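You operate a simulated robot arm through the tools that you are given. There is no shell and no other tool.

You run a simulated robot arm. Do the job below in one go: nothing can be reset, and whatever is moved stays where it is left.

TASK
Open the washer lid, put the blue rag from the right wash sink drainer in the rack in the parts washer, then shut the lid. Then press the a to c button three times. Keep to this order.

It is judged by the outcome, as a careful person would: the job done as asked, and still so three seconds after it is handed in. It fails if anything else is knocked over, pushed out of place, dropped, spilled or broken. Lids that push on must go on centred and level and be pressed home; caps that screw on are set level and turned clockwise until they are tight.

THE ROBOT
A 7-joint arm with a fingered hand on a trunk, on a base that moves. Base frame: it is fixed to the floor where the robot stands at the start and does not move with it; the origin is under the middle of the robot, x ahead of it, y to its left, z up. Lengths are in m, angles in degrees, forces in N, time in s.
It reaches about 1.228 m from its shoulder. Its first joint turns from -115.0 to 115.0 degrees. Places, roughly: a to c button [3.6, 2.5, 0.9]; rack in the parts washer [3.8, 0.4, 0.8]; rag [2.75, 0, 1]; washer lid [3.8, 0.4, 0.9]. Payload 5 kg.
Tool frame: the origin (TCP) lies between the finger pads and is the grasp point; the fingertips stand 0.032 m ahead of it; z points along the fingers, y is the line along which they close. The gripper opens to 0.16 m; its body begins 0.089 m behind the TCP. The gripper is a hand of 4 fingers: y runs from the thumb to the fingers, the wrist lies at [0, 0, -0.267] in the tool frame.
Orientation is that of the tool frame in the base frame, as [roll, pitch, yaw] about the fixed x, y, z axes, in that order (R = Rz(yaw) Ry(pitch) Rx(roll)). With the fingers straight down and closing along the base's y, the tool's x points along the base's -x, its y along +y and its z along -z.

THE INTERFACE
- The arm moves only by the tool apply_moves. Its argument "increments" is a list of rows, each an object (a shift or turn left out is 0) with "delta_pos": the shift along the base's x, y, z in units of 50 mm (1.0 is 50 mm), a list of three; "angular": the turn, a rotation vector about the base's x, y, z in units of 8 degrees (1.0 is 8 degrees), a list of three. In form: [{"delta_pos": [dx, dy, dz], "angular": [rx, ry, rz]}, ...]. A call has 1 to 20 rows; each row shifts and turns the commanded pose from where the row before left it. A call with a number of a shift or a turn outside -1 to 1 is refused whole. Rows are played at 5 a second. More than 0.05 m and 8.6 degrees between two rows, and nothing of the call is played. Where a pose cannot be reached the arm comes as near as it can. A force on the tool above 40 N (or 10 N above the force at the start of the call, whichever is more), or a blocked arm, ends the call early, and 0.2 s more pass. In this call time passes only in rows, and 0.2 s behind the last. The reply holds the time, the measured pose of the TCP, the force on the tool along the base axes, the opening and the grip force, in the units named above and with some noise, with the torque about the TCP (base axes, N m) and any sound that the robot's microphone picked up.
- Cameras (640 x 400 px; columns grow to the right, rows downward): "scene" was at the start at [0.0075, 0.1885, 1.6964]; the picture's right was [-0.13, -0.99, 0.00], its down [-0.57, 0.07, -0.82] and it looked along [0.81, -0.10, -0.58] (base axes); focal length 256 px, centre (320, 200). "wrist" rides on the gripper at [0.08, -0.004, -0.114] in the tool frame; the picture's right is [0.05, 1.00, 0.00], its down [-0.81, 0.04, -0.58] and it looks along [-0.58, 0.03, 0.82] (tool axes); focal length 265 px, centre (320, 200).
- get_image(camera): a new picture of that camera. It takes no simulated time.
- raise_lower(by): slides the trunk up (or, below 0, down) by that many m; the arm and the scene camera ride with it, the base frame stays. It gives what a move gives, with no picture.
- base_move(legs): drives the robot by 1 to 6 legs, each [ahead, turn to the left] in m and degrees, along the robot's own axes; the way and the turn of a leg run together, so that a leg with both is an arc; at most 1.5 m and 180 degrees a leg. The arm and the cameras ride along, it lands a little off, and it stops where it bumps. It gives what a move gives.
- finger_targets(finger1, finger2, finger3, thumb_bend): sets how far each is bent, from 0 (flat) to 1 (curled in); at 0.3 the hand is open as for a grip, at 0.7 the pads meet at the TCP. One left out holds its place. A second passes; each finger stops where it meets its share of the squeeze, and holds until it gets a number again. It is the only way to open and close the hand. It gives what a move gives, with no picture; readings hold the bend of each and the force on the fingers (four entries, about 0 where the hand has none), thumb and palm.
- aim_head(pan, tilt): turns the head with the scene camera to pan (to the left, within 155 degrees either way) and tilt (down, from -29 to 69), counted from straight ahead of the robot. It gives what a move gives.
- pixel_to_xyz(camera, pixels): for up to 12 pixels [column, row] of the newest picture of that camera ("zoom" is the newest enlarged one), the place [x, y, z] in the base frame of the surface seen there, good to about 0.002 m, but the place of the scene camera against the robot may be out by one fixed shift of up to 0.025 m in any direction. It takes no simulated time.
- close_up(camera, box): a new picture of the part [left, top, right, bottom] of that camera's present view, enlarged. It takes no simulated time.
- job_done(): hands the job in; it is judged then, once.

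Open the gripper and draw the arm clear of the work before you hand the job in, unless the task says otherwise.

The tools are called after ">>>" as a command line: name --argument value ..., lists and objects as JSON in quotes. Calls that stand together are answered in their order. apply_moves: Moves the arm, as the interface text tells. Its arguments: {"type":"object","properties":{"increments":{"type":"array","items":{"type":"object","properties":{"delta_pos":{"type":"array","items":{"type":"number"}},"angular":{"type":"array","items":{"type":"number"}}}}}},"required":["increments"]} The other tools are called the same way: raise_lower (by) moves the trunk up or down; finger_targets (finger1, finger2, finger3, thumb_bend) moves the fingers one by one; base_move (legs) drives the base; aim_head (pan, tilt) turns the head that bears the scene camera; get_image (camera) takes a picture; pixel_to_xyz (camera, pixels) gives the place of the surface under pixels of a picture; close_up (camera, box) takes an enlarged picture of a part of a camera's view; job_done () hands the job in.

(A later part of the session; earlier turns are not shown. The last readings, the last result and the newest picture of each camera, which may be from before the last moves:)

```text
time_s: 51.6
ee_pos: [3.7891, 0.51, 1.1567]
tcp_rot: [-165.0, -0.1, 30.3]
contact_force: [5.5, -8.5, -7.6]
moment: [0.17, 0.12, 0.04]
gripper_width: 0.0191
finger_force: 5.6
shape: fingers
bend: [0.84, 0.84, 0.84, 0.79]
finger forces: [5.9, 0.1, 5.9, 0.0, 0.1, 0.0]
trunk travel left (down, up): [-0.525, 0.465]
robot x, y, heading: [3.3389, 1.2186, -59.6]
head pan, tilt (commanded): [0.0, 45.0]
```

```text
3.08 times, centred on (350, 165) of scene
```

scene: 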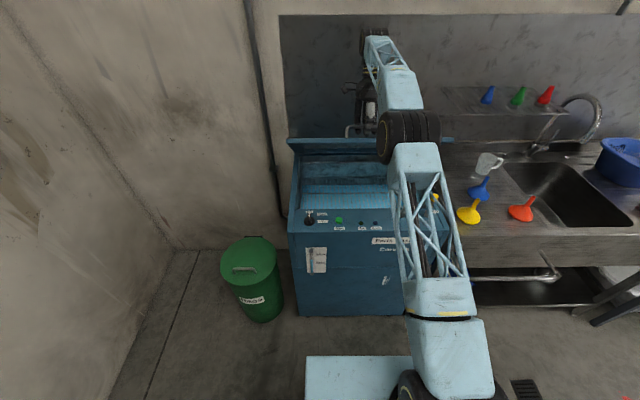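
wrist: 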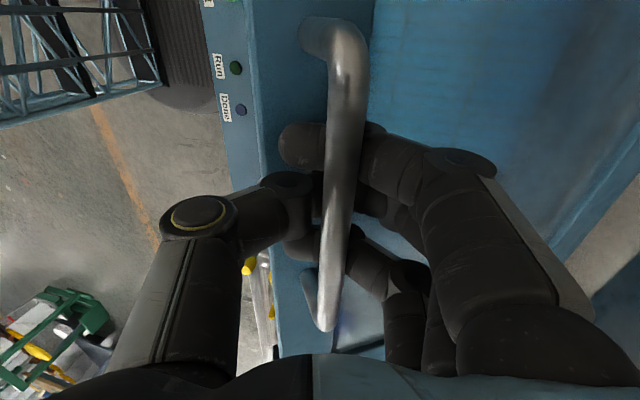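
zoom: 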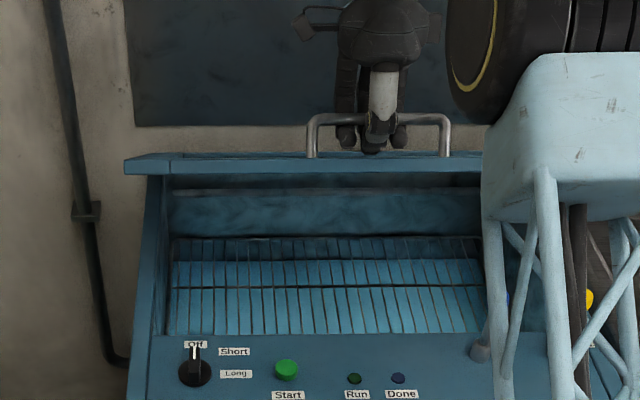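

The lid follows the hand down (now about 28°). I'll continue lowering to about 10°.

>>> apply_moves --increments '[{"delta_pos": [-0.09, 0.155, -0.26], "angular": [-0.135, -0.078, 0]}, {"delta_pos": [-0.084, 0.145, -0.269], "angular": [-0.135, -0.078, 0]}, {"delta_pos": [-0.084, 0.145, -0.269], "angular": [-0.135, -0.078, 0]}, {"delta_pos": [-0.072, 0.125, -0.281], "angular": [-0.135, -0.078, 0]}, {"delta_pos": [-0.072, 0.125, -0.281], "angular": [-0.135, -0.078, 0]}, {"delta_pos": [-0.06, 0.103, -0.293], "angular": [-0.135, -0.078, 0]}, {"delta_pos": [-0.06, 0.103, -0.293], "angular": [-0.135, -0.078, 0]}]'

>>> get_image --camera "wrist"

>>> close_up --camera "scene" --box '[270, 100, 430, 230]'

```text
time_s: 53.2
ee_pos: [3.7627, 0.5549, 1.0615]
tcp_rot: [-173.7, 0.1, 30.2]
contact_force: [-0.6, -2.4, 0.2]
moment: [0.01, 0.02, -0.03]
gripper_width: 0.0225
finger_force: 1.7
shape: fingers
bend: [0.85, 0.84, 0.85, 0.79]
finger forces: [1.7, 0.0, 1.4, 0.0, 0.1, 0.0]
trunk travel left (down, up): [-0.525, 0.465]
robot x, y, heading: [3.3348, 1.2191, -59.5]
head pan, tilt (commanded): [0.0, 45.0]
```

```text
taken
```

wrist: 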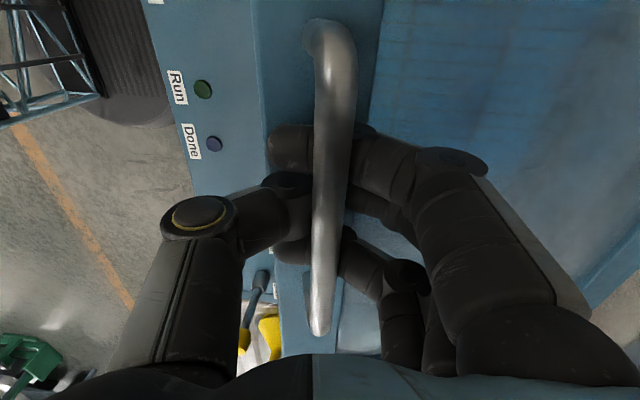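

```text
3.08 times, centred on (350, 165) of scene
```

zoom: 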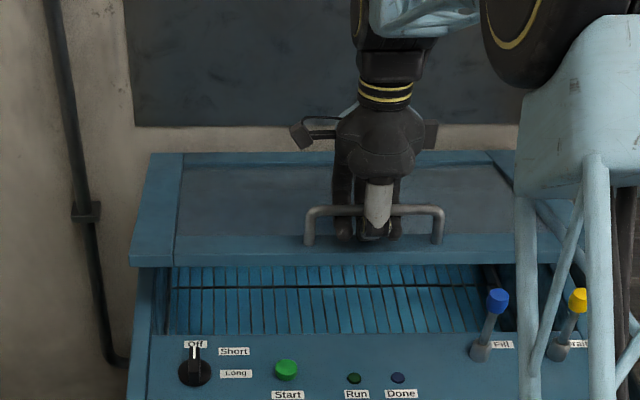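

The contact force is now near zero, which suggests the lid holds itself. I'll measure the bar, lower the hand 12 mm and measure again to test that.

>>> pixel_to_xyz --camera "wrist" --pixels '[[340, 80], [335, 110], [325, 200], [322, 280]]'

>>> apply_moves --increments '[{"delta_pos": [0, 0, -0.12]}, {"delta_pos": [0, 0, -0.12]}]'

>>> get_image --camera "wrist"

>>> pixel_to_xyz --camera "wrist" --pixels '[[340, 80], [335, 110], [325, 200], [322, 280]]'

```text
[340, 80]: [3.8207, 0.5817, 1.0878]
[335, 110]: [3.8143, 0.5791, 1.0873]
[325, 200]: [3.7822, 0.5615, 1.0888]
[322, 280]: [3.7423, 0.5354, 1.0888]
```

```text
time_s: 53.8
ee_pos: [3.7627, 0.5557, 1.0487]
tcp_rot: [-173.8, 0.1, 30.3]
contact_force: [-1.4, 1.6, 1.0]
moment: [-0.01, 0.03, 0.06]
gripper_width: 0.0232
finger_force: 0.8
shape: fingers
bend: [0.85, 0.84, 0.85, 0.79]
finger forces: [1.3, 0.0, 0.6, 0.0, 0.1, 0.0]
trunk travel left (down, up): [-0.525, 0.465]
robot x, y, heading: [3.3434, 1.219, -59.8]
head pan, tilt (commanded): [0.0, 45.0]
```

```text
taken
```

wrist: 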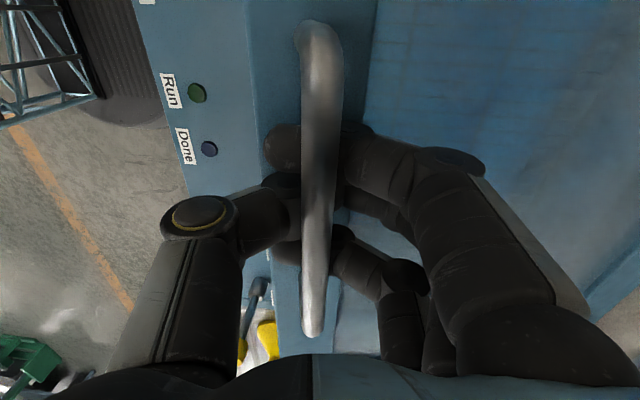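

```text
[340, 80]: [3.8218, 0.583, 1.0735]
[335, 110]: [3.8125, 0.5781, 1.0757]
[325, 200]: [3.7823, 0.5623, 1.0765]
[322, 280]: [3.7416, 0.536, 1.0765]
```

The bar followed the hand down 12 mm with almost no force, so self-holding is undecided. I'll lower to about 4° and release there, where any drop is tiny, to learn whether the lid stays.

>>> apply_moves --increments '[{"delta_pos": [-0.055, 0.095, -0.3], "angular": [-0.135, -0.078, 0]}, {"delta_pos": [-0.05, 0.087, -0.305], "angular": [-0.135, -0.078, 0]}, {"delta_pos": [-0.045, 0.078, -0.305], "angular": [-0.135, -0.078, 0]}, {"delta_pos": [-0.04, 0.07, -0.305], "angular": [-0.135, -0.078, 0]}]'

>>> get_image --camera "wrist"

>>> close_up --camera "scene" --box '[270, 100, 430, 230]'

```text
time_s: 54.8
ee_pos: [3.7544, 0.5709, 0.9862]
tcp_rot: [-178.7, 0.2, 30.4]
contact_force: [0.7, -0.4, -1.8]
moment: [-0.05, 0.03, 0.02]
gripper_width: 0.0227
finger_force: 1.9
shape: fingers
bend: [0.85, 0.84, 0.85, 0.79]
finger forces: [1.9, 0.0, 1.4, 0.0, 0.1, 0.0]
trunk travel left (down, up): [-0.525, 0.465]
robot x, y, heading: [3.337, 1.2227, -59.8]
head pan, tilt (commanded): [0.0, 45.0]
```

```text
taken
```

wrist: 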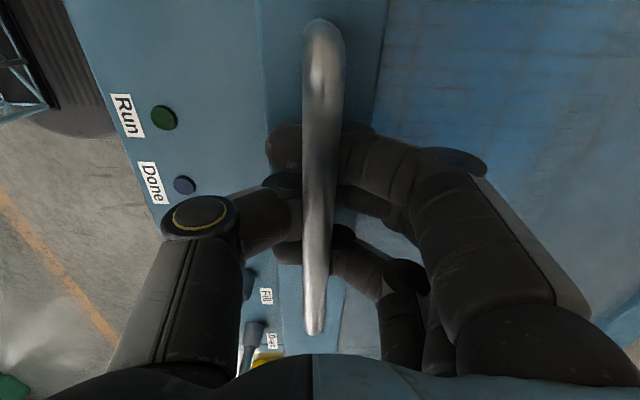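

```text
3.08 times, centred on (350, 165) of scene
```

zoom: 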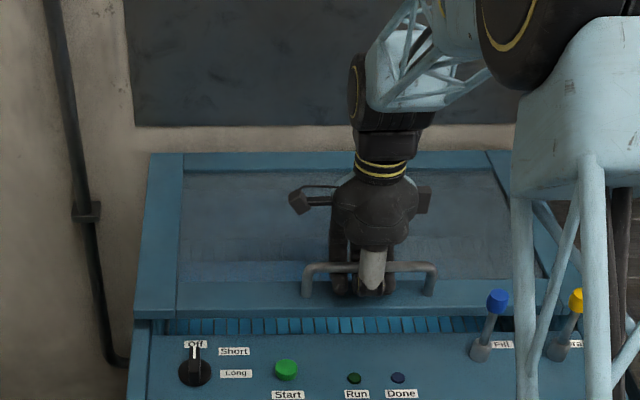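

The lid is nearly shut (small gap at zoom row 325). I'll uncurl the fingers in two stages to release the bar, watching the lid.

>>> finger_targets --finger1 0.72 --finger2 0.72 --finger3 0.72 --thumb_bend 0.5

>>> get_image --camera "wrist"

>>> close_up --camera "scene" --box '[270, 100, 430, 230]'

```text
time_s: 55.8
ee_pos: [3.7532, 0.569, 0.9875]
tcp_rot: [-178.7, 0.0, 30.3]
contact_force: [0.1, 0.0, 0.0]
moment: [-0.01, 0.01, -0.03]
gripper_width: 0.0505
finger_force: 0.2
shape: fingers
bend: [0.72, 0.72, 0.72, 0.5]
finger forces: [0.0, 0.1, 0.1, 0.0, 0.1, 0.0]
trunk travel left (down, up): [-0.525, 0.465]
robot x, y, heading: [3.3389, 1.2195, -59.9]
head pan, tilt (commanded): [0.0, 45.0]
```

```text
taken
```

wrist: 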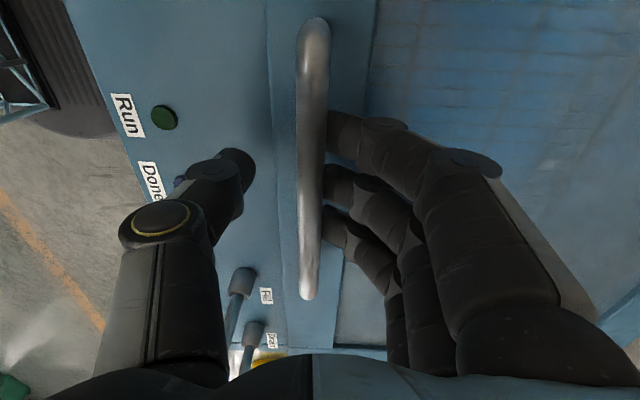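

```text
3.08 times, centred on (350, 165) of scene
```

zoom: 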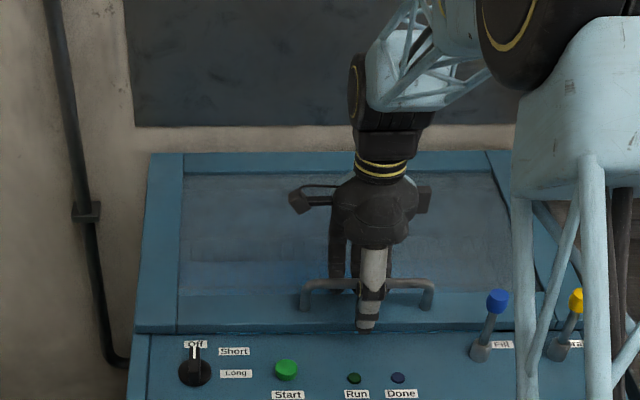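

The lid fell shut when released, so it must be carried past vertical. I need to stand closer and higher; first I'll open the hand and lift clear, then check the base's footprint in front of the washer.

>>> finger_targets --finger1 0.45 --finger2 0.45 --finger3 0.45 --thumb_bend 0.45

>>> apply_moves --increments '[{"delta_pos": [0, 0, 0.5], "angular": [-0.13, -0.075, 0]}, {"delta_pos": [0, 0, 1]}, {"delta_pos": [0, 0, 1]}, {"delta_pos": [0, 0, 1]}, {"delta_pos": [0, 0, 1]}]'

>>> aim_head --pan 0 --tilt 69

>>> get_image --camera "scene"

```text
time_s: 56.8
ee_pos: [3.7521, 0.57, 0.988]
tcp_rot: [-178.7, 0.0, 30.3]
contact_force: [0.0, 0.0, 0.2]
moment: [0.0, -0.01, 0.04]
gripper_width: 0.1106
finger_force: 0.1
shape: fingers
bend: [0.45, 0.45, 0.45, 0.45]
finger forces: [0.1, 0.0, 0.0, 0.0, 0.0, 0.0]
trunk travel left (down, up): [-0.525, 0.465]
robot x, y, heading: [3.3397, 1.2187, -59.6]
head pan, tilt (commanded): [0.0, 45.0]
```

```text
time_s: 58.0
ee_pos: [3.7517, 0.5737, 1.2118]
tcp_rot: [-179.9, 0.1, 30.3]
contact_force: [0.0, -0.4, 0.2]
moment: [-0.03, -0.02, 0.03]
gripper_width: 0.1108
finger_force: 0.1
shape: fingers
bend: [0.45, 0.45, 0.45, 0.45]
finger forces: [0.0, 0.0, 0.0, 0.0, 0.1, 0.0]
trunk travel left (down, up): [-0.525, 0.465]
robot x, y, heading: [3.341, 1.2169, -59.6]
head pan, tilt (commanded): [0.0, 45.0]
```

```text
time_s: 58.9
ee_pos: [3.7515, 0.5719, 1.2122]
tcp_rot: [-179.8, 0.0, 30.3]
contact_force: [-0.1, 0.4, 0.2]
moment: [0.02, 0.01, 0.01]
gripper_width: 0.1105
finger_force: 0.1
shape: fingers
bend: [0.45, 0.45, 0.45, 0.45]
finger forces: [0.0, 0.0, 0.0, 0.1, 0.0, 0.0]
trunk travel left (down, up): [-0.525, 0.465]
robot x, y, heading: [3.3396, 1.2185, -59.7]
head pan, tilt (commanded): [0.0, 68.8]
```

```text
taken
```

scene: 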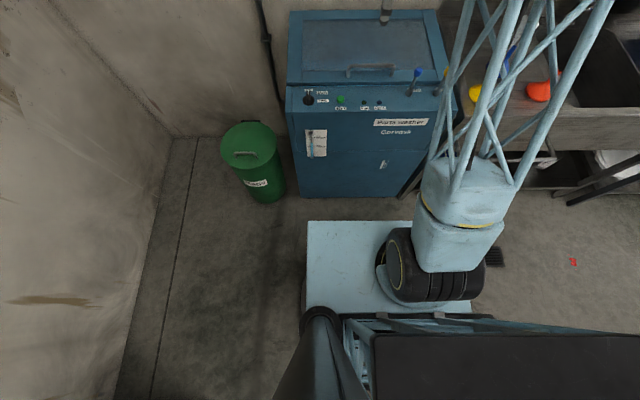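

The deck's front edge is visible at row 222 with the floor beyond. I'll take a wrist picture too, as it showed part of the robot's base at its top left, and measure both.

>>> pixel_to_xyz --camera "scene" --pixels '[[312, 224], [400, 223], [304, 290], [303, 262], [480, 305], [298, 192], [400, 192], [475, 248]]'

>>> get_image --camera "wrist"

```text
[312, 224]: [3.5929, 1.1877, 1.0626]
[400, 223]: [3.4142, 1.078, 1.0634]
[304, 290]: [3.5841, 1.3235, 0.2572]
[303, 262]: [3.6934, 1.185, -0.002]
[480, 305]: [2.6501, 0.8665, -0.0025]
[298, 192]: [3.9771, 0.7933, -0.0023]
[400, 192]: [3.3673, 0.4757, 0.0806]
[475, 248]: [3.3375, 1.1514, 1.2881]
```

```text
taken
```

wrist: 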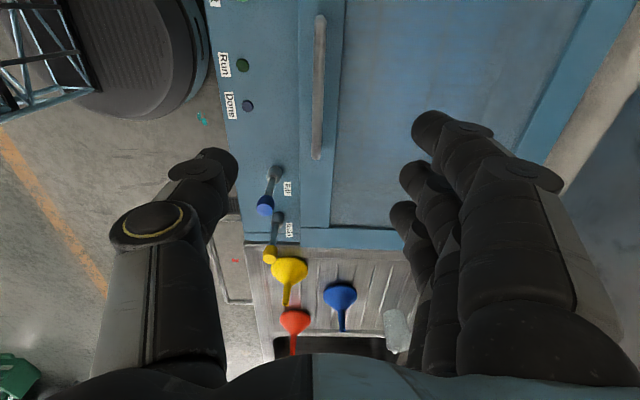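

>>> pixel_to_xyz --camera "wrist" --pixels '[[150, 60], [200, 60], [205, 90], [180, 110], [120, 115], [90, 105], [180, 30], [130, 20], [210, 20], [60, 60], [215, 100]]'

>>> close_up --camera "wrist" --box '[0, 0, 240, 150]'

```text
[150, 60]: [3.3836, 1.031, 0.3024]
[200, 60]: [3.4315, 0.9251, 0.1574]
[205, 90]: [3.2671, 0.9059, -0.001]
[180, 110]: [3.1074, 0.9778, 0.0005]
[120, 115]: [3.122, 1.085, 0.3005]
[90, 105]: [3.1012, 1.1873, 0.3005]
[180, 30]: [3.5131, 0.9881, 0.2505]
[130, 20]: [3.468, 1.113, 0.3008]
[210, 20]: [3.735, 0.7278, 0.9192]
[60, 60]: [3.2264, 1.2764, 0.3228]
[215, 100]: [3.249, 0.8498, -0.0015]
```

```text
2.67 times, centred on (120, 75) of wrist
```

zoom: 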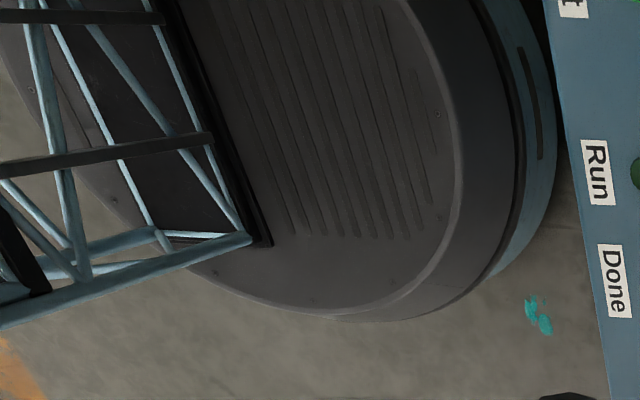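

The base is a disc of about 0.31 m radius and the washer front is about 0.14 m ahead of the bar line, so I can move ahead ~0.26 m with ~40 mm to spare. I'll first draw the hand back 0.26 m so it stays over the bar after driving.

>>> apply_moves --increments '[{"delta_pos": [-0.45, 0.76, 0]}, {"delta_pos": [-0.45, 0.76, 0]}, {"delta_pos": [-0.45, 0.76, 0]}, {"delta_pos": [-0.45, 0.76, 0]}, {"delta_pos": [-0.45, 0.76, 0]}, {"delta_pos": [-0.45, 0.76, 0]}]'

>>> base_move --legs '[[0.26, 0]]'

>>> raise_lower --by 0.28

>>> aim_head --pan 0 --tilt 50

>>> get_image --camera "scene"

>>> get_image --camera "wrist"

```text
time_s: 60.3
ee_pos: [3.6172, 0.802, 1.214]
tcp_rot: [180.0, 0.0, 30.3]
contact_force: [-0.6, 0.3, -0.3]
moment: [0.01, -0.03, 0.0]
gripper_width: 0.1108
finger_force: 0.1
shape: fingers
bend: [0.45, 0.45, 0.45, 0.45]
finger forces: [0.0, 0.1, 0.1, 0.0, 0.1, 0.0]
trunk travel left (down, up): [-0.525, 0.465]
robot x, y, heading: [3.3386, 1.2223, -59.5]
head pan, tilt (commanded): [0.0, 68.8]
```

```text
time_s: 62.2
ee_pos: [3.7506, 0.5733, 1.2133]
tcp_rot: [-179.9, 0.1, 30.2]
contact_force: [0.0, -0.4, 0.1]
moment: [0.01, 0.04, 0.0]
gripper_width: 0.1107
finger_force: 0.1
shape: fingers
bend: [0.45, 0.45, 0.45, 0.45]
finger forces: [0.1, 0.1, 0.0, 0.0, 0.0, 0.0]
trunk travel left (down, up): [-0.525, 0.465]
robot x, y, heading: [3.4682, 0.9929, -59.5]
head pan, tilt (commanded): [0.0, 68.8]
```

```text
time_s: 65.0
ee_pos: [3.7504, 0.5747, 1.4947]
tcp_rot: [-179.9, 0.0, 30.3]
contact_force: [0.3, -0.2, -0.3]
moment: [-0.02, 0.03, -0.01]
gripper_width: 0.1108
finger_force: 0.1
shape: fingers
bend: [0.45, 0.45, 0.45, 0.45]
finger forces: [0.0, 0.1, 0.0, 0.0, 0.0, 0.1]
trunk travel left (down, up): [-0.805, 0.185]
robot x, y, heading: [3.4733, 0.9912, -59.6]
head pan, tilt (commanded): [0.0, 68.8]
```

```text
time_s: 65.8
ee_pos: [3.7503, 0.5741, 1.494]
tcp_rot: [-179.8, 0.0, 30.2]
contact_force: [0.3, 0.4, 0.1]
moment: [-0.03, -0.05, -0.04]
gripper_width: 0.1106
finger_force: 0.1
shape: fingers
bend: [0.45, 0.45, 0.45, 0.45]
finger forces: [0.0, 0.1, 0.1, 0.0, 0.0, 0.0]
trunk travel left (down, up): [-0.805, 0.185]
robot x, y, heading: [3.474, 0.9953, -59.9]
head pan, tilt (commanded): [0.0, 50.0]
```

```text
taken
```

scene: 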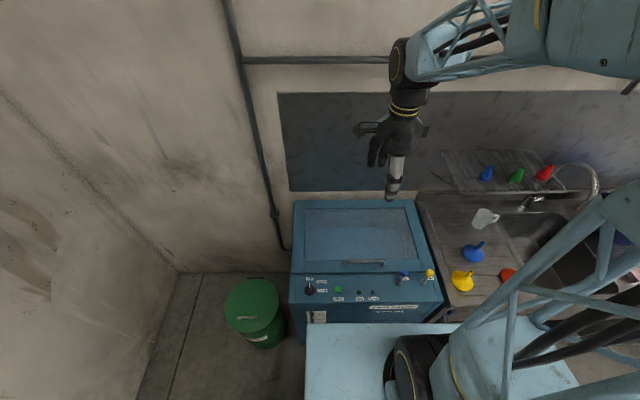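

```text
taken
```

wrist: 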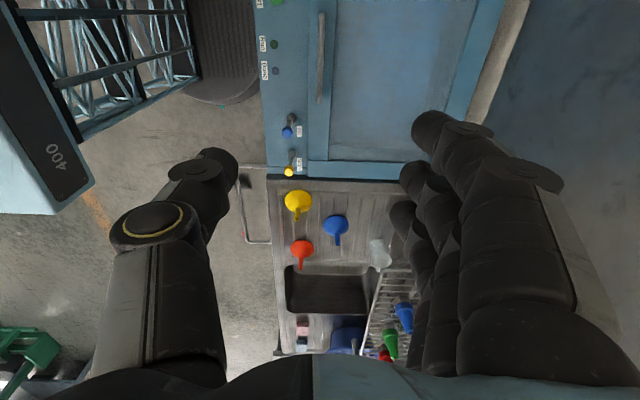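

Now closer and higher. I'll measure the wall behind the washer, the pipe, and the lid back edge to know how far the lid can swing.

>>> pixel_to_xyz --camera "scene" --pixels '[[330, 150], [330, 185], [300, 198], [412, 200], [285, 190], [268, 205], [360, 200], [380, 57]]'

>>> pixel_to_xyz --camera "wrist" --pixels '[[600, 100], [505, 40], [490, 60], [480, 30], [321, 40], [320, 90], [322, 60], [469, 100]]'

>>> close_up --camera "scene" --box '[280, 180, 460, 300]'

```text
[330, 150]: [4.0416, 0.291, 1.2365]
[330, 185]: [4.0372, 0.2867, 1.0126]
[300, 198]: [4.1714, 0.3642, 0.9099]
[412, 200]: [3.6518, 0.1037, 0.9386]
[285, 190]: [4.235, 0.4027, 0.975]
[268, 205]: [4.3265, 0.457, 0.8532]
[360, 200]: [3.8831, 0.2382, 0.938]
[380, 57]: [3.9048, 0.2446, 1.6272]
```

```text
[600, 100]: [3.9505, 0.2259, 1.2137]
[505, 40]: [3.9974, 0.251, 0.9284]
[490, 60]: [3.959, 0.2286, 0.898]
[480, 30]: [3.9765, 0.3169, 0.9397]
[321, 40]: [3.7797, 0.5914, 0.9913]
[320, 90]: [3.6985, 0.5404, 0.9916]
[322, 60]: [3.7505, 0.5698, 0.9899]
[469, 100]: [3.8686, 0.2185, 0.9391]
```

```text
3.33 times, centred on (370, 240) of scene
```

zoom: 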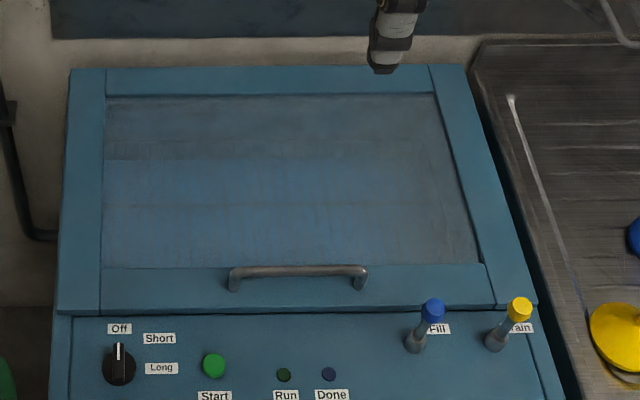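

The wall is only about 40 mm behind the lid's back edge (n≈0.40 m from the bar), so the lid can open to at most ~85°. I'll descend over the bar again, this time a little lower so the fingers can hook under the bar.

>>> apply_moves --increments '[{"delta_pos": [0.05, -0.09, -0.9]}, {"delta_pos": [0, 0, -0.95]}, {"delta_pos": [0, 0, -0.95]}, {"delta_pos": [0, 0, -0.95]}, {"delta_pos": [0, 0, -0.95]}, {"delta_pos": [0, 0, -0.95]}, {"delta_pos": [0, 0, -0.95]}, {"delta_pos": [0, 0, -0.95]}, {"delta_pos": [0, 0, -0.95]}]'

>>> get_image --camera "wrist"

```text
time_s: 67.8
ee_pos: [3.7537, 0.5686, 1.0694]
tcp_rot: [180.0, 0.1, 30.3]
contact_force: [1.1, -0.4, -0.9]
moment: [0.05, 0.04, 0.06]
gripper_width: 0.1109
finger_force: 0.0
shape: fingers
bend: [0.45, 0.45, 0.45, 0.45]
finger forces: [0.0, 0.0, 0.1, 0.0, 0.0, 0.1]
trunk travel left (down, up): [-0.805, 0.185]
robot x, y, heading: [3.4715, 0.9949, -59.7]
head pan, tilt (commanded): [0.0, 50.0]
```

```text
taken
```

wrist: 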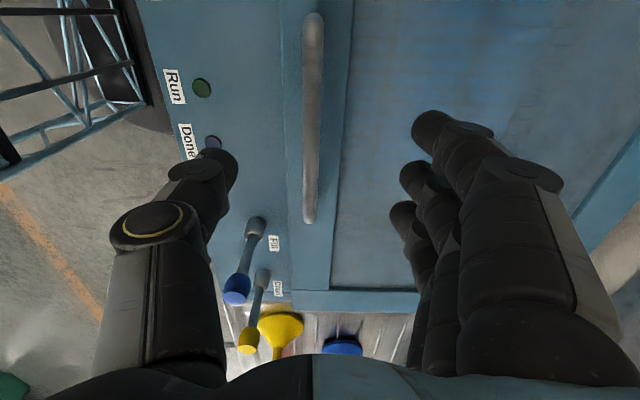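

>>> pixel_to_xyz --camera "wrist" --pixels '[[314, 30], [312, 100], [311, 150], [310, 210], [312, 125]]'

```text
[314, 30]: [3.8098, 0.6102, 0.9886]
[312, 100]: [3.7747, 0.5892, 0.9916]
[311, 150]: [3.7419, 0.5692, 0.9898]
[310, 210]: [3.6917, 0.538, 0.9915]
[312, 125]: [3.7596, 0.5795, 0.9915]
```

The bar is about 7 mm on the thumb side of centre, which suits hooking with the fingers. I'll lower the remaining 87 mm.

>>> apply_moves --increments '[{"delta_pos": [0, 0, -0.6]}, {"delta_pos": [0, 0, -0.6]}, {"delta_pos": [0, 0, -0.54]}]'

>>> finger_targets --finger1 0.85 --finger2 0.85 --finger3 0.85 --thumb_bend 0.5

>>> get_image --camera "wrist"

```text
time_s: 68.6
ee_pos: [3.7523, 0.5697, 0.9822]
tcp_rot: [-179.9, 0.1, 30.2]
contact_force: [-1.1, -1.0, 0.0]
moment: [0.0, 0.01, 0.0]
gripper_width: 0.1109
finger_force: 0.1
shape: fingers
bend: [0.45, 0.45, 0.45, 0.45]
finger forces: [0.0, 0.1, 0.0, 0.0, 0.0, 0.0]
trunk travel left (down, up): [-0.805, 0.185]
robot x, y, heading: [3.4739, 0.9938, -59.9]
head pan, tilt (commanded): [0.0, 50.0]
```

```text
time_s: 69.6
ee_pos: [3.754, 0.5688, 0.9833]
tcp_rot: [-179.9, 0.0, 30.2]
contact_force: [-0.1, -0.2, -1.6]
moment: [-0.01, -0.01, 0.01]
gripper_width: 0.0424
finger_force: 0.9
shape: fingers
bend: [0.85, 0.85, 0.85, 0.5]
finger forces: [0.8, 0.7, 0.6, 0.0, 0.0, 0.0]
trunk travel left (down, up): [-0.805, 0.185]
robot x, y, heading: [3.47, 0.9965, -60.0]
head pan, tilt (commanded): [0.0, 50.0]
```

```text
taken
```

wrist: 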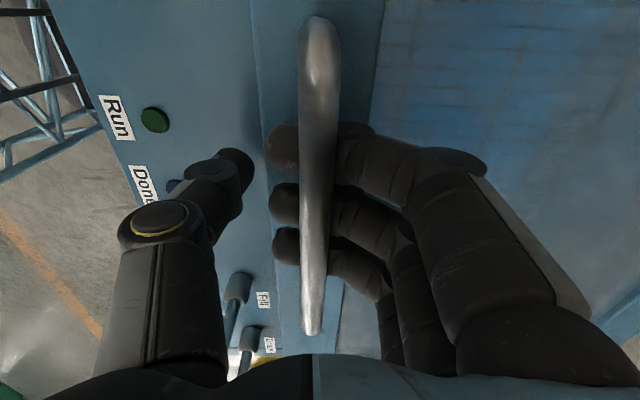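

All three fingers are hooked under the bar with tips showing on the robot side (270–300, 150–245). I'll close the thumb to cage the bar, then lift.

>>> finger_targets --thumb_bend 0.78

>>> get_image --camera "wrist"

```text
time_s: 70.6
ee_pos: [3.7511, 0.5711, 0.9843]
tcp_rot: [-179.9, 0.0, 30.2]
contact_force: [-16.4, 28.1, 0.8]
moment: [0.66, 0.39, 0.01]
gripper_width: 0.0324
finger_force: 15.3
shape: fingers
bend: [0.85, 0.85, 0.85, 0.64]
finger forces: [0.0, 0.0, 0.1, 0.0, 31.9, 0.0]
trunk travel left (down, up): [-0.805, 0.185]
robot x, y, heading: [3.4724, 0.9951, -59.7]
head pan, tilt (commanded): [0.0, 50.0]
```

```text
taken
```

wrist: 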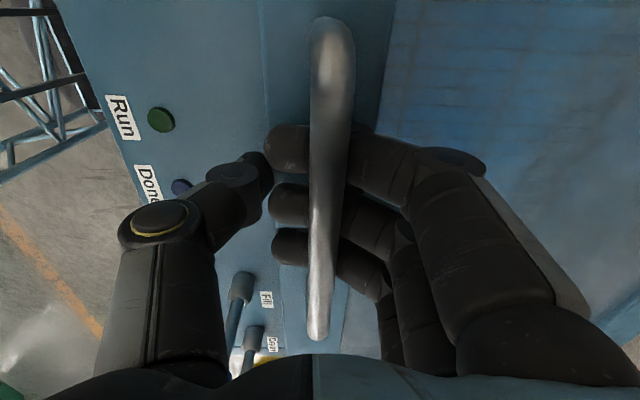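

The thumb is pressing on something at 32 N (likely the lid's front edge), so I'll back it off to 0.55 and lift with the hooked fingers alone.

>>> finger_targets --thumb_bend 0.5

>>> apply_moves --increments '[{"delta_pos": [0.032, -0.055, 0.308], "angular": [0.1, 0.058, 0]}, {"delta_pos": [0.037, -0.064, 0.308], "angular": [0.1, 0.058, 0]}, {"delta_pos": [0.044, -0.076, 0.304], "angular": [0.1, 0.058, 0]}, {"delta_pos": [0.051, -0.088, 0.3], "angular": [0.1, 0.058, 0]}]'

>>> get_image --camera "wrist"

>>> close_up --camera "scene" --box '[280, 140, 460, 300]'

```text
time_s: 71.6
ee_pos: [3.7526, 0.5686, 0.9831]
tcp_rot: [-179.9, 0.0, 30.2]
contact_force: [0.2, -0.1, -0.2]
moment: [0.0, 0.0, -0.01]
gripper_width: 0.0421
finger_force: 0.1
shape: fingers
bend: [0.85, 0.85, 0.85, 0.5]
finger forces: [0.1, 0.0, 0.0, 0.1, 0.0, 0.0]
trunk travel left (down, up): [-0.805, 0.185]
robot x, y, heading: [3.4721, 0.9924, -60.1]
head pan, tilt (commanded): [0.0, 50.0]
```

```text
time_s: 72.6
ee_pos: [3.7602, 0.5558, 1.0429]
tcp_rot: [-176.2, 0.1, 30.2]
contact_force: [0.6, 0.1, -1.3]
moment: [-0.01, -0.01, 0.01]
gripper_width: 0.0421
finger_force: 1.1
shape: fingers
bend: [0.85, 0.85, 0.85, 0.5]
finger forces: [0.6, 0.5, 0.4, 0.0, 0.0, 0.0]
trunk travel left (down, up): [-0.805, 0.185]
robot x, y, heading: [3.4734, 0.9938, -59.9]
head pan, tilt (commanded): [0.0, 50.0]
```

```text
taken
```

wrist: 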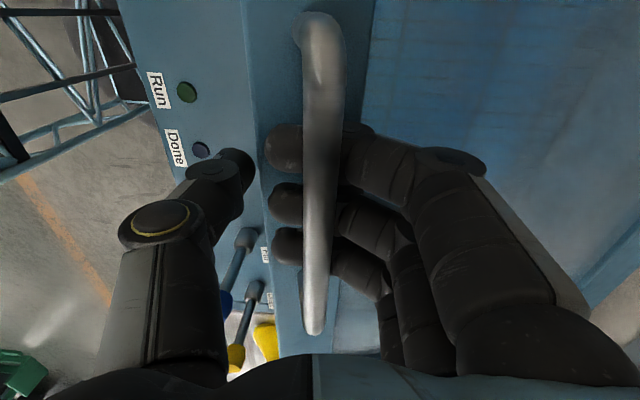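

```text
2.50 times, centred on (370, 220) of scene
```

zoom: 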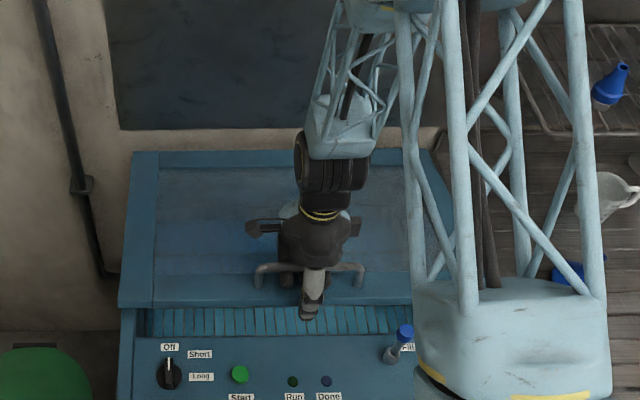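

The lid is light (about 1.3 N at the handle) and rests in the hooked fingers at ~13°. I'll carry it on along the arc to about 40°.

>>> apply_moves --increments '[{"delta_pos": [0.043, -0.074, 0.222], "angular": [0.076, 0.044, 0]}, {"delta_pos": [0.0665, -0.115, 0.282], "angular": [0.081, 0.047, 0]}, {"delta_pos": [0.0665, -0.115, 0.282], "angular": [0.081, 0.047, 0]}, {"delta_pos": [0.078, -0.135, 0.271], "angular": [0.108, 0.0625, 0]}, {"delta_pos": [0.078, -0.135, 0.271], "angular": [0.108, 0.0625, 0]}, {"delta_pos": [0.09, -0.156, 0.255], "angular": [0.108, 0.0625, 0]}, {"delta_pos": [0.09, -0.156, 0.255], "angular": [0.108, 0.0625, 0]}, {"delta_pos": [0.0995, -0.172, 0.238], "angular": [0.108, 0.0625, 0]}, {"delta_pos": [0.0995, -0.172, 0.238], "angular": [0.108, 0.0625, 0]}, {"delta_pos": [0.1105, -0.191, 0.219], "angular": [0.108, 0.0625, 0]}, {"delta_pos": [0.1105, -0.191, 0.219], "angular": [0.108, 0.0625, 0]}]'

>>> get_image --camera "wrist"

>>> get_image --camera "scene"

```text
time_s: 75.0
ee_pos: [3.8074, 0.477, 1.1825]
tcp_rot: [-166.2, -0.1, 30.1]
contact_force: [-1.7, 9.8, 6.4]
moment: [0.54, 0.33, -0.03]
gripper_width: 0.0494
finger_force: 6.6
shape: fingers
bend: [0.85, 0.85, 0.85, 0.48]
finger forces: [1.7, 1.3, 0.9, 0.1, 9.4, 0.1]
trunk travel left (down, up): [-0.805, 0.185]
robot x, y, heading: [3.471, 0.9938, -59.7]
head pan, tilt (commanded): [0.0, 50.0]
```

```text
taken
```

wrist: 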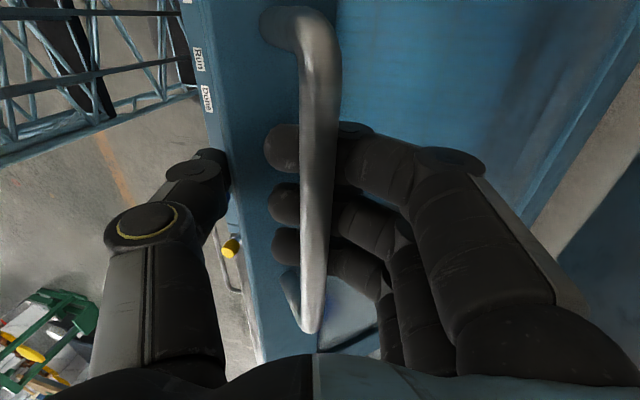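

```text
taken
```

scene: 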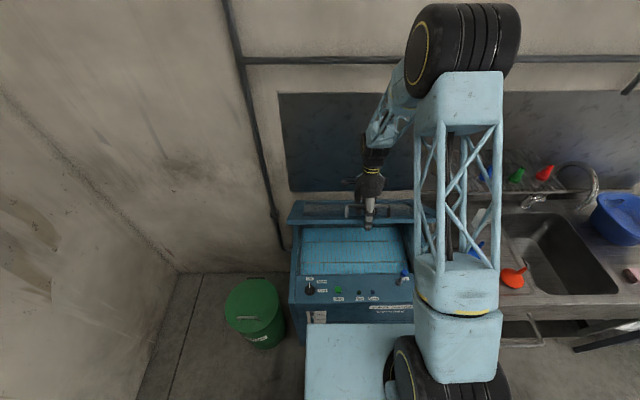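

At about 40° the thumb touches the lid's front edge (9 N). I'll open the thumb so the lid's edge can pass between thumb and fingers; the thumb then supports the inner side of the lid.

>>> finger_targets --thumb_bend 0.2

>>> get_image --camera "wrist"

>>> close_up --camera "scene" --box '[270, 130, 450, 290]'

```text
time_s: 76.0
ee_pos: [3.8063, 0.4759, 1.1819]
tcp_rot: [-166.1, 0.0, 30.3]
contact_force: [-0.3, -0.3, 0.0]
moment: [0.0, 0.0, 0.02]
gripper_width: 0.0791
finger_force: 0.1
shape: fingers
bend: [0.85, 0.85, 0.85, 0.2]
finger forces: [0.1, 0.0, 0.1, 0.0, 0.1, 0.1]
trunk travel left (down, up): [-0.805, 0.185]
robot x, y, heading: [3.4719, 0.9951, -60.0]
head pan, tilt (commanded): [0.0, 50.0]
```

```text
taken
```

wrist: 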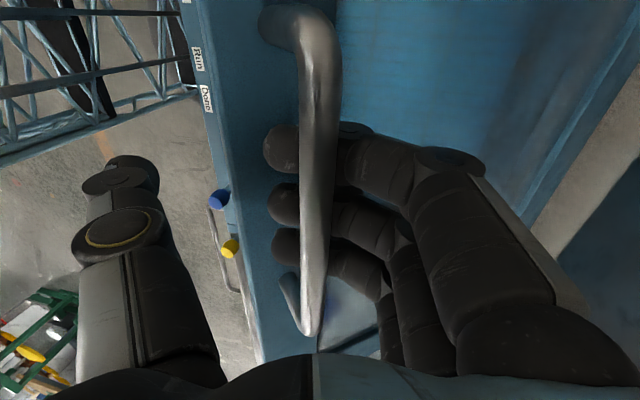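

```text
2.50 times, centred on (360, 210) of scene
```

zoom: 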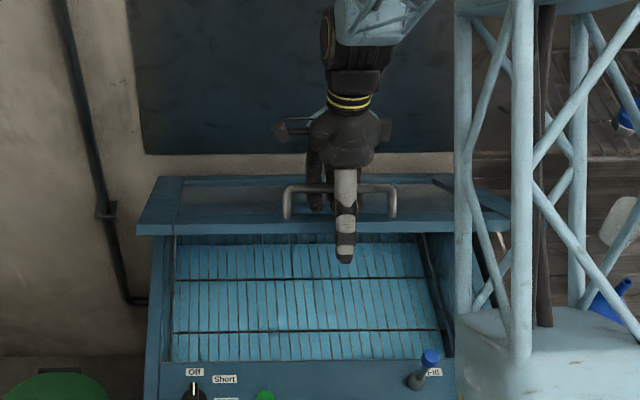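

Forces dropped to zero with the lid at ~38°, and thin struts are visible at the lid's sides (zoom (175,260)), so it may hold itself here. I'll test by lowering the hand 8 mm and comparing the bar's position.

>>> pixel_to_xyz --camera "wrist" --pixels '[[318, 80], [318, 120], [315, 200], [310, 290]]'

>>> apply_moves --increments '[{"delta_pos": [0, 0, -0.08]}, {"delta_pos": [0, 0, -0.08]}]'

>>> get_image --camera "wrist"

>>> pixel_to_xyz --camera "wrist" --pixels '[[318, 80], [318, 120], [315, 200], [310, 290]]'

```text
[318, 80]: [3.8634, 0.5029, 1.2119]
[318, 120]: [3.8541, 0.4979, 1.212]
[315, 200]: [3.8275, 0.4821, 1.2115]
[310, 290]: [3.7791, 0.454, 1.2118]
```

```text
time_s: 76.6
ee_pos: [3.8073, 0.4747, 1.1728]
tcp_rot: [-166.0, 0.0, 30.2]
contact_force: [-0.2, -0.6, 0.2]
moment: [-0.03, 0.02, -0.01]
gripper_width: 0.079
finger_force: 0.1
shape: fingers
bend: [0.85, 0.85, 0.85, 0.2]
finger forces: [0.0, 0.0, 0.1, 0.1, 0.1, 0.1]
trunk travel left (down, up): [-0.805, 0.185]
robot x, y, heading: [3.4731, 0.9942, -59.6]
head pan, tilt (commanded): [0.0, 50.0]
```

```text
taken
```

wrist: 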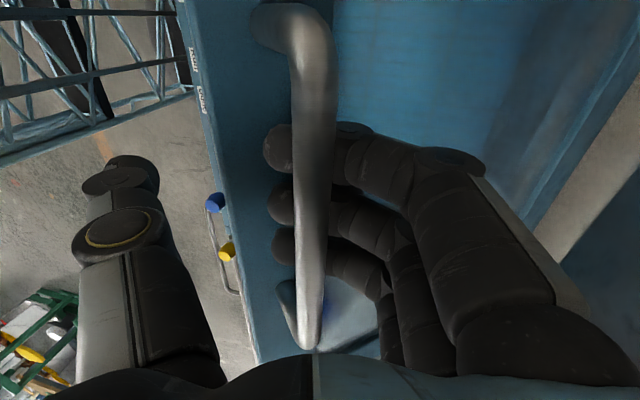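

```text
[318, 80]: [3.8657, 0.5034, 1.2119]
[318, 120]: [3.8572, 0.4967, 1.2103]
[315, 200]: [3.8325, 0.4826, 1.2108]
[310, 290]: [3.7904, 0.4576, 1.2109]
```

The bar stayed at z≈1.211 while the hand dropped, so the lid now holds itself at about 41°. I'll raise back into contact and carry it on to about 55°.

>>> apply_moves --increments '[{"delta_pos": [0.06, -0.1, 0.2]}, {"delta_pos": [0.1225, -0.212, 0.197]}, {"delta_pos": [0.1225, -0.212, 0.197]}, {"delta_pos": [0.131, -0.227, 0.175]}, {"delta_pos": [0.131, -0.227, 0.175]}, {"delta_pos": [0.14, -0.2425, 0.151], "angular": [-0.054, -0.031, 0]}, {"delta_pos": [0.14, -0.2425, 0.151], "angular": [-0.054, -0.031, 0]}]'

>>> get_image --camera "wrist"

>>> close_up --camera "scene" --box '[270, 130, 450, 290]'

```text
time_s: 78.2
ee_pos: [3.8511, 0.4017, 1.2361]
tcp_rot: [-167.1, 0.0, 30.2]
contact_force: [-0.4, -0.3, -0.5]
moment: [0.02, -0.01, -0.01]
gripper_width: 0.0793
finger_force: 0.3
shape: fingers
bend: [0.85, 0.85, 0.85, 0.2]
finger forces: [0.5, 0.4, 0.2, 0.1, 0.0, 0.1]
trunk travel left (down, up): [-0.805, 0.185]
robot x, y, heading: [3.4712, 0.9973, -59.8]
head pan, tilt (commanded): [0.0, 50.0]
```

```text
taken
```

wrist: 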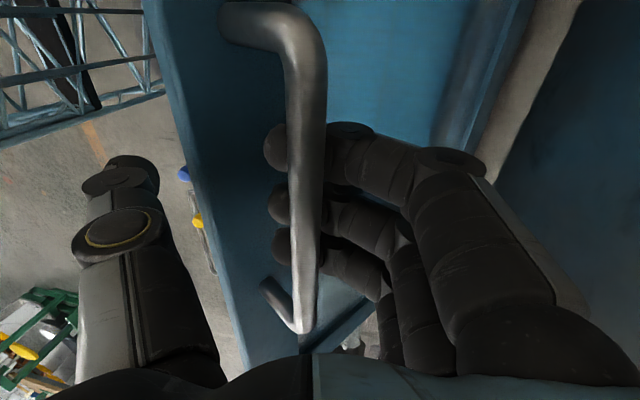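

```text
2.50 times, centred on (360, 210) of scene
```

zoom: 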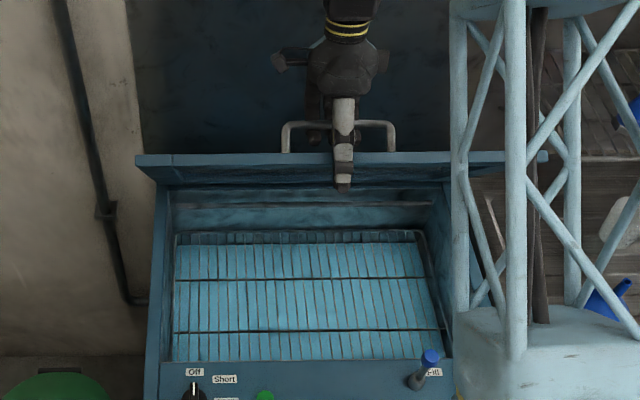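

The lid is at about 54° and the bar is drifting toward the fingertips (col ~305). I'll continue to about 65°.

>>> apply_moves --increments '[{"delta_pos": [0.146, -0.253, 0.15], "angular": [-0.054, -0.031, 0]}, {"delta_pos": [0.146, -0.253, 0.15], "angular": [-0.054, -0.031, 0]}, {"delta_pos": [0.151, -0.2615, 0.12], "angular": [-0.054, -0.031, 0]}, {"delta_pos": [0.151, -0.2615, 0.12], "angular": [-0.054, -0.031, 0]}]'

>>> get_image --camera "wrist"

>>> close_up --camera "scene" --box '[270, 110, 450, 270]'

```text
time_s: 79.2
ee_pos: [3.8788, 0.3482, 1.2615]
tcp_rot: [-169.0, 0.0, 30.2]
contact_force: [2.3, 0.9, -2.1]
moment: [-0.04, 0.01, 0.01]
gripper_width: 0.0796
finger_force: 1.1
shape: fingers
bend: [0.85, 0.85, 0.85, 0.2]
finger forces: [1.1, 0.7, 0.7, 0.1, 0.0, 0.0]
trunk travel left (down, up): [-0.805, 0.185]
robot x, y, heading: [3.4726, 0.9936, -59.6]
head pan, tilt (commanded): [0.0, 50.0]
```

```text
taken
```

wrist: 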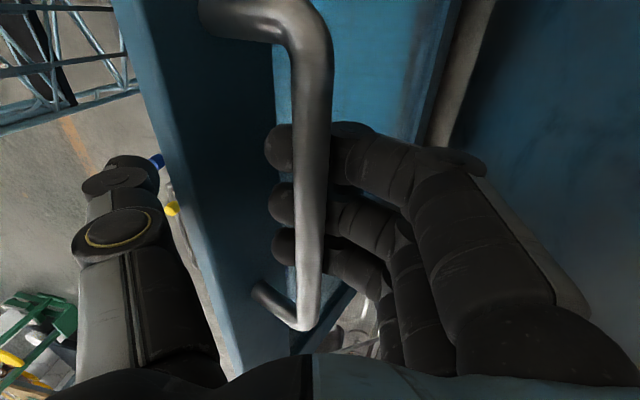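

```text
2.50 times, centred on (360, 190) of scene
```

zoom: 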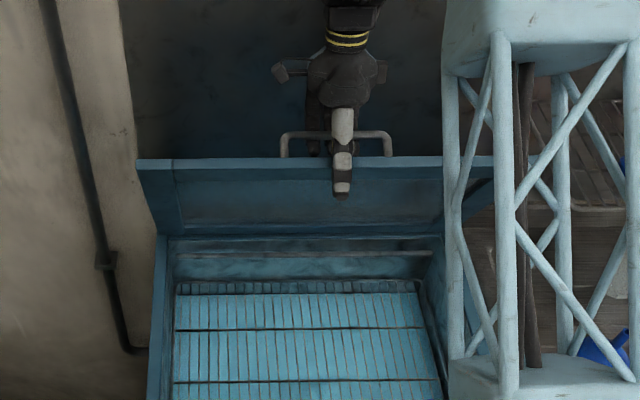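

The lid is at about 65°. I'll uncurl the fingers to release the bar here, with wall clearance still fine, and check the lid holds.

>>> finger_targets --finger1 0.55 --finger2 0.55 --finger3 0.55 --thumb_bend 0.2

>>> get_image --camera "wrist"

>>> close_up --camera "scene" --box '[270, 110, 450, 270]'

```text
time_s: 80.2
ee_pos: [3.8782, 0.3495, 1.2612]
tcp_rot: [-169.1, -0.1, 30.2]
contact_force: [0.2, 0.2, 0.4]
moment: [0.0, 0.0, -0.02]
gripper_width: 0.1317
finger_force: 0.0
shape: fingers
bend: [0.55, 0.55, 0.55, 0.2]
finger forces: [0.0, 0.0, 0.1, 0.0, 0.1, 0.0]
trunk travel left (down, up): [-0.805, 0.185]
robot x, y, heading: [3.4724, 0.9962, -59.7]
head pan, tilt (commanded): [0.0, 50.0]
```

```text
taken
```

wrist: 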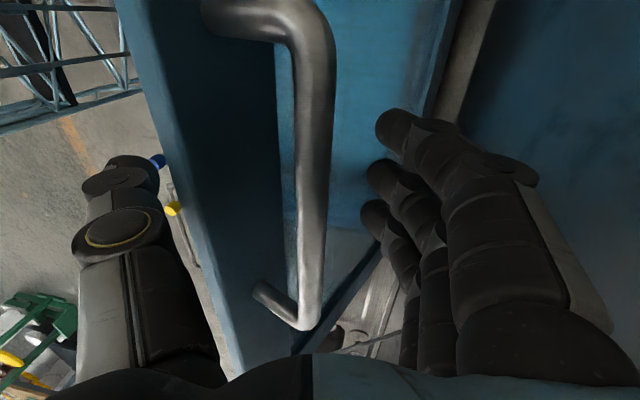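

```text
2.50 times, centred on (360, 190) of scene
```

zoom: 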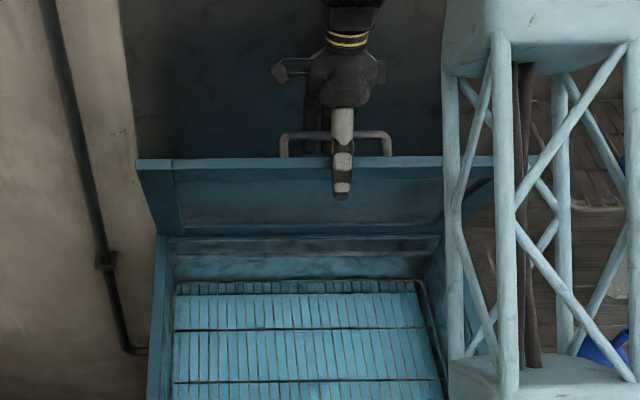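

The lid holds at about 65°. I'll lift the hand clear, make a fist, come down on the robot side of the lid and push its inner face gently to its stop.

>>> apply_moves --increments '[{"delta_pos": [0, 0, 0.6]}, {"delta_pos": [0, 0, 0.9]}, {"delta_pos": [0, 0, 0.9]}, {"delta_pos": [-0.2, 0.35, 0.5], "angular": [-0.4, -0.23, 0]}, {"delta_pos": [-0.4, 0.7, 0], "angular": [-0.4, -0.23, 0]}, {"delta_pos": [-0.45, 0.78, 0], "angular": [-0.4, -0.23, 0]}, {"delta_pos": [-0.45, 0.78, 0]}, {"delta_pos": [-0.45, 0.78, 0]}, {"delta_pos": [-0.35, 0.6, 0]}]'

>>> finger_targets --finger1 0.75 --finger2 0.75 --finger3 0.75 --thumb_bend 0.65

>>> get_image --camera "scene"

>>> get_image --camera "wrist"

```text
time_s: 82.2
ee_pos: [3.7631, 0.5501, 1.4045]
tcp_rot: [179.9, 0.2, 30.2]
contact_force: [0.0, 0.0, 0.5]
moment: [-0.01, -0.04, -0.01]
gripper_width: 0.1317
finger_force: 0.0
shape: fingers
bend: [0.55, 0.55, 0.55, 0.2]
finger forces: [0.0, 0.0, 0.1, 0.1, 0.1, 0.0]
trunk travel left (down, up): [-0.805, 0.185]
robot x, y, heading: [3.4749, 0.9933, -59.8]
head pan, tilt (commanded): [0.0, 50.0]
```

```text
time_s: 83.2
ee_pos: [3.7643, 0.5486, 1.4051]
tcp_rot: [179.9, 0.2, 30.1]
contact_force: [0.2, -1.1, -0.8]
moment: [-0.03, -0.01, 0.02]
gripper_width: 0.0239
finger_force: 0.1
shape: fingers
bend: [0.75, 0.75, 0.75, 0.65]
finger forces: [0.0, 0.0, 0.0, 0.0, 0.0, 0.0]
trunk travel left (down, up): [-0.805, 0.185]
robot x, y, heading: [3.4745, 0.9941, -59.5]
head pan, tilt (commanded): [0.0, 50.0]
```

```text
taken
```

scene: 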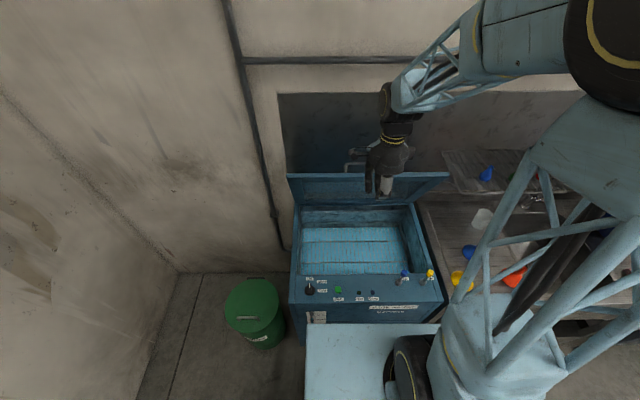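

```text
taken
```

wrist: 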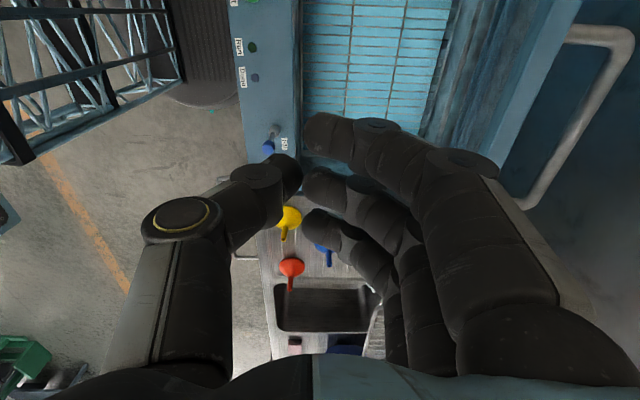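

The hand is now clear on the robot side of the open lid. I'll lower to z≈1.22 and push gently toward the wall in 20 mm rows.

>>> apply_moves --increments '[{"delta_pos": [0, 0, -0.9]}, {"delta_pos": [0, 0, -0.9]}, {"delta_pos": [0, 0, -0.9]}, {"delta_pos": [0, 0, -0.9]}, {"delta_pos": [0.2, -0.346, 0]}, {"delta_pos": [0.2, -0.346, 0]}, {"delta_pos": [0.2, -0.346, 0]}, {"delta_pos": [0.2, -0.346, 0]}, {"delta_pos": [0.2, -0.346, 0]}, {"delta_pos": [0.15, -0.26, 0]}]'

>>> get_image --camera "scene"

>>> get_image --camera "wrist"

```text
time_s: 85.4
ee_pos: [3.8208, 0.4487, 1.2277]
tcp_rot: [179.9, 0.1, 30.2]
contact_force: [0.5, 0.2, -0.7]
moment: [0.01, -0.01, 0.02]
gripper_width: 0.0235
finger_force: 0.3
shape: fingers
bend: [0.75, 0.75, 0.75, 0.65]
finger forces: [0.3, 0.1, 0.0, 0.0, 0.0, 0.0]
trunk travel left (down, up): [-0.805, 0.185]
robot x, y, heading: [3.4716, 0.9978, -59.7]
head pan, tilt (commanded): [0.0, 50.0]
```

```text
taken
```

scene: 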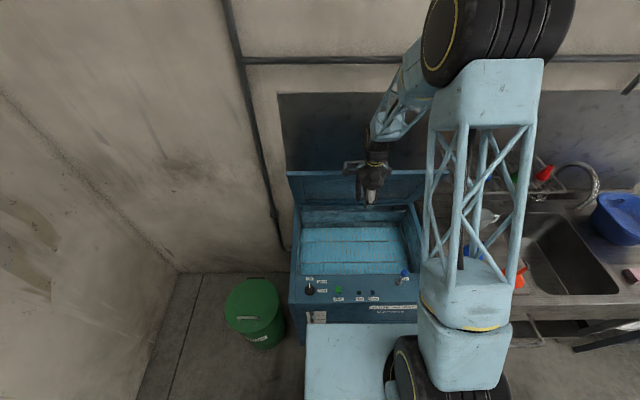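

```text
taken
```

wrist: 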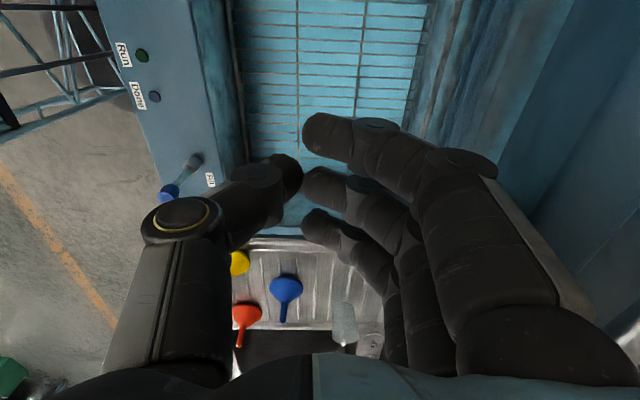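

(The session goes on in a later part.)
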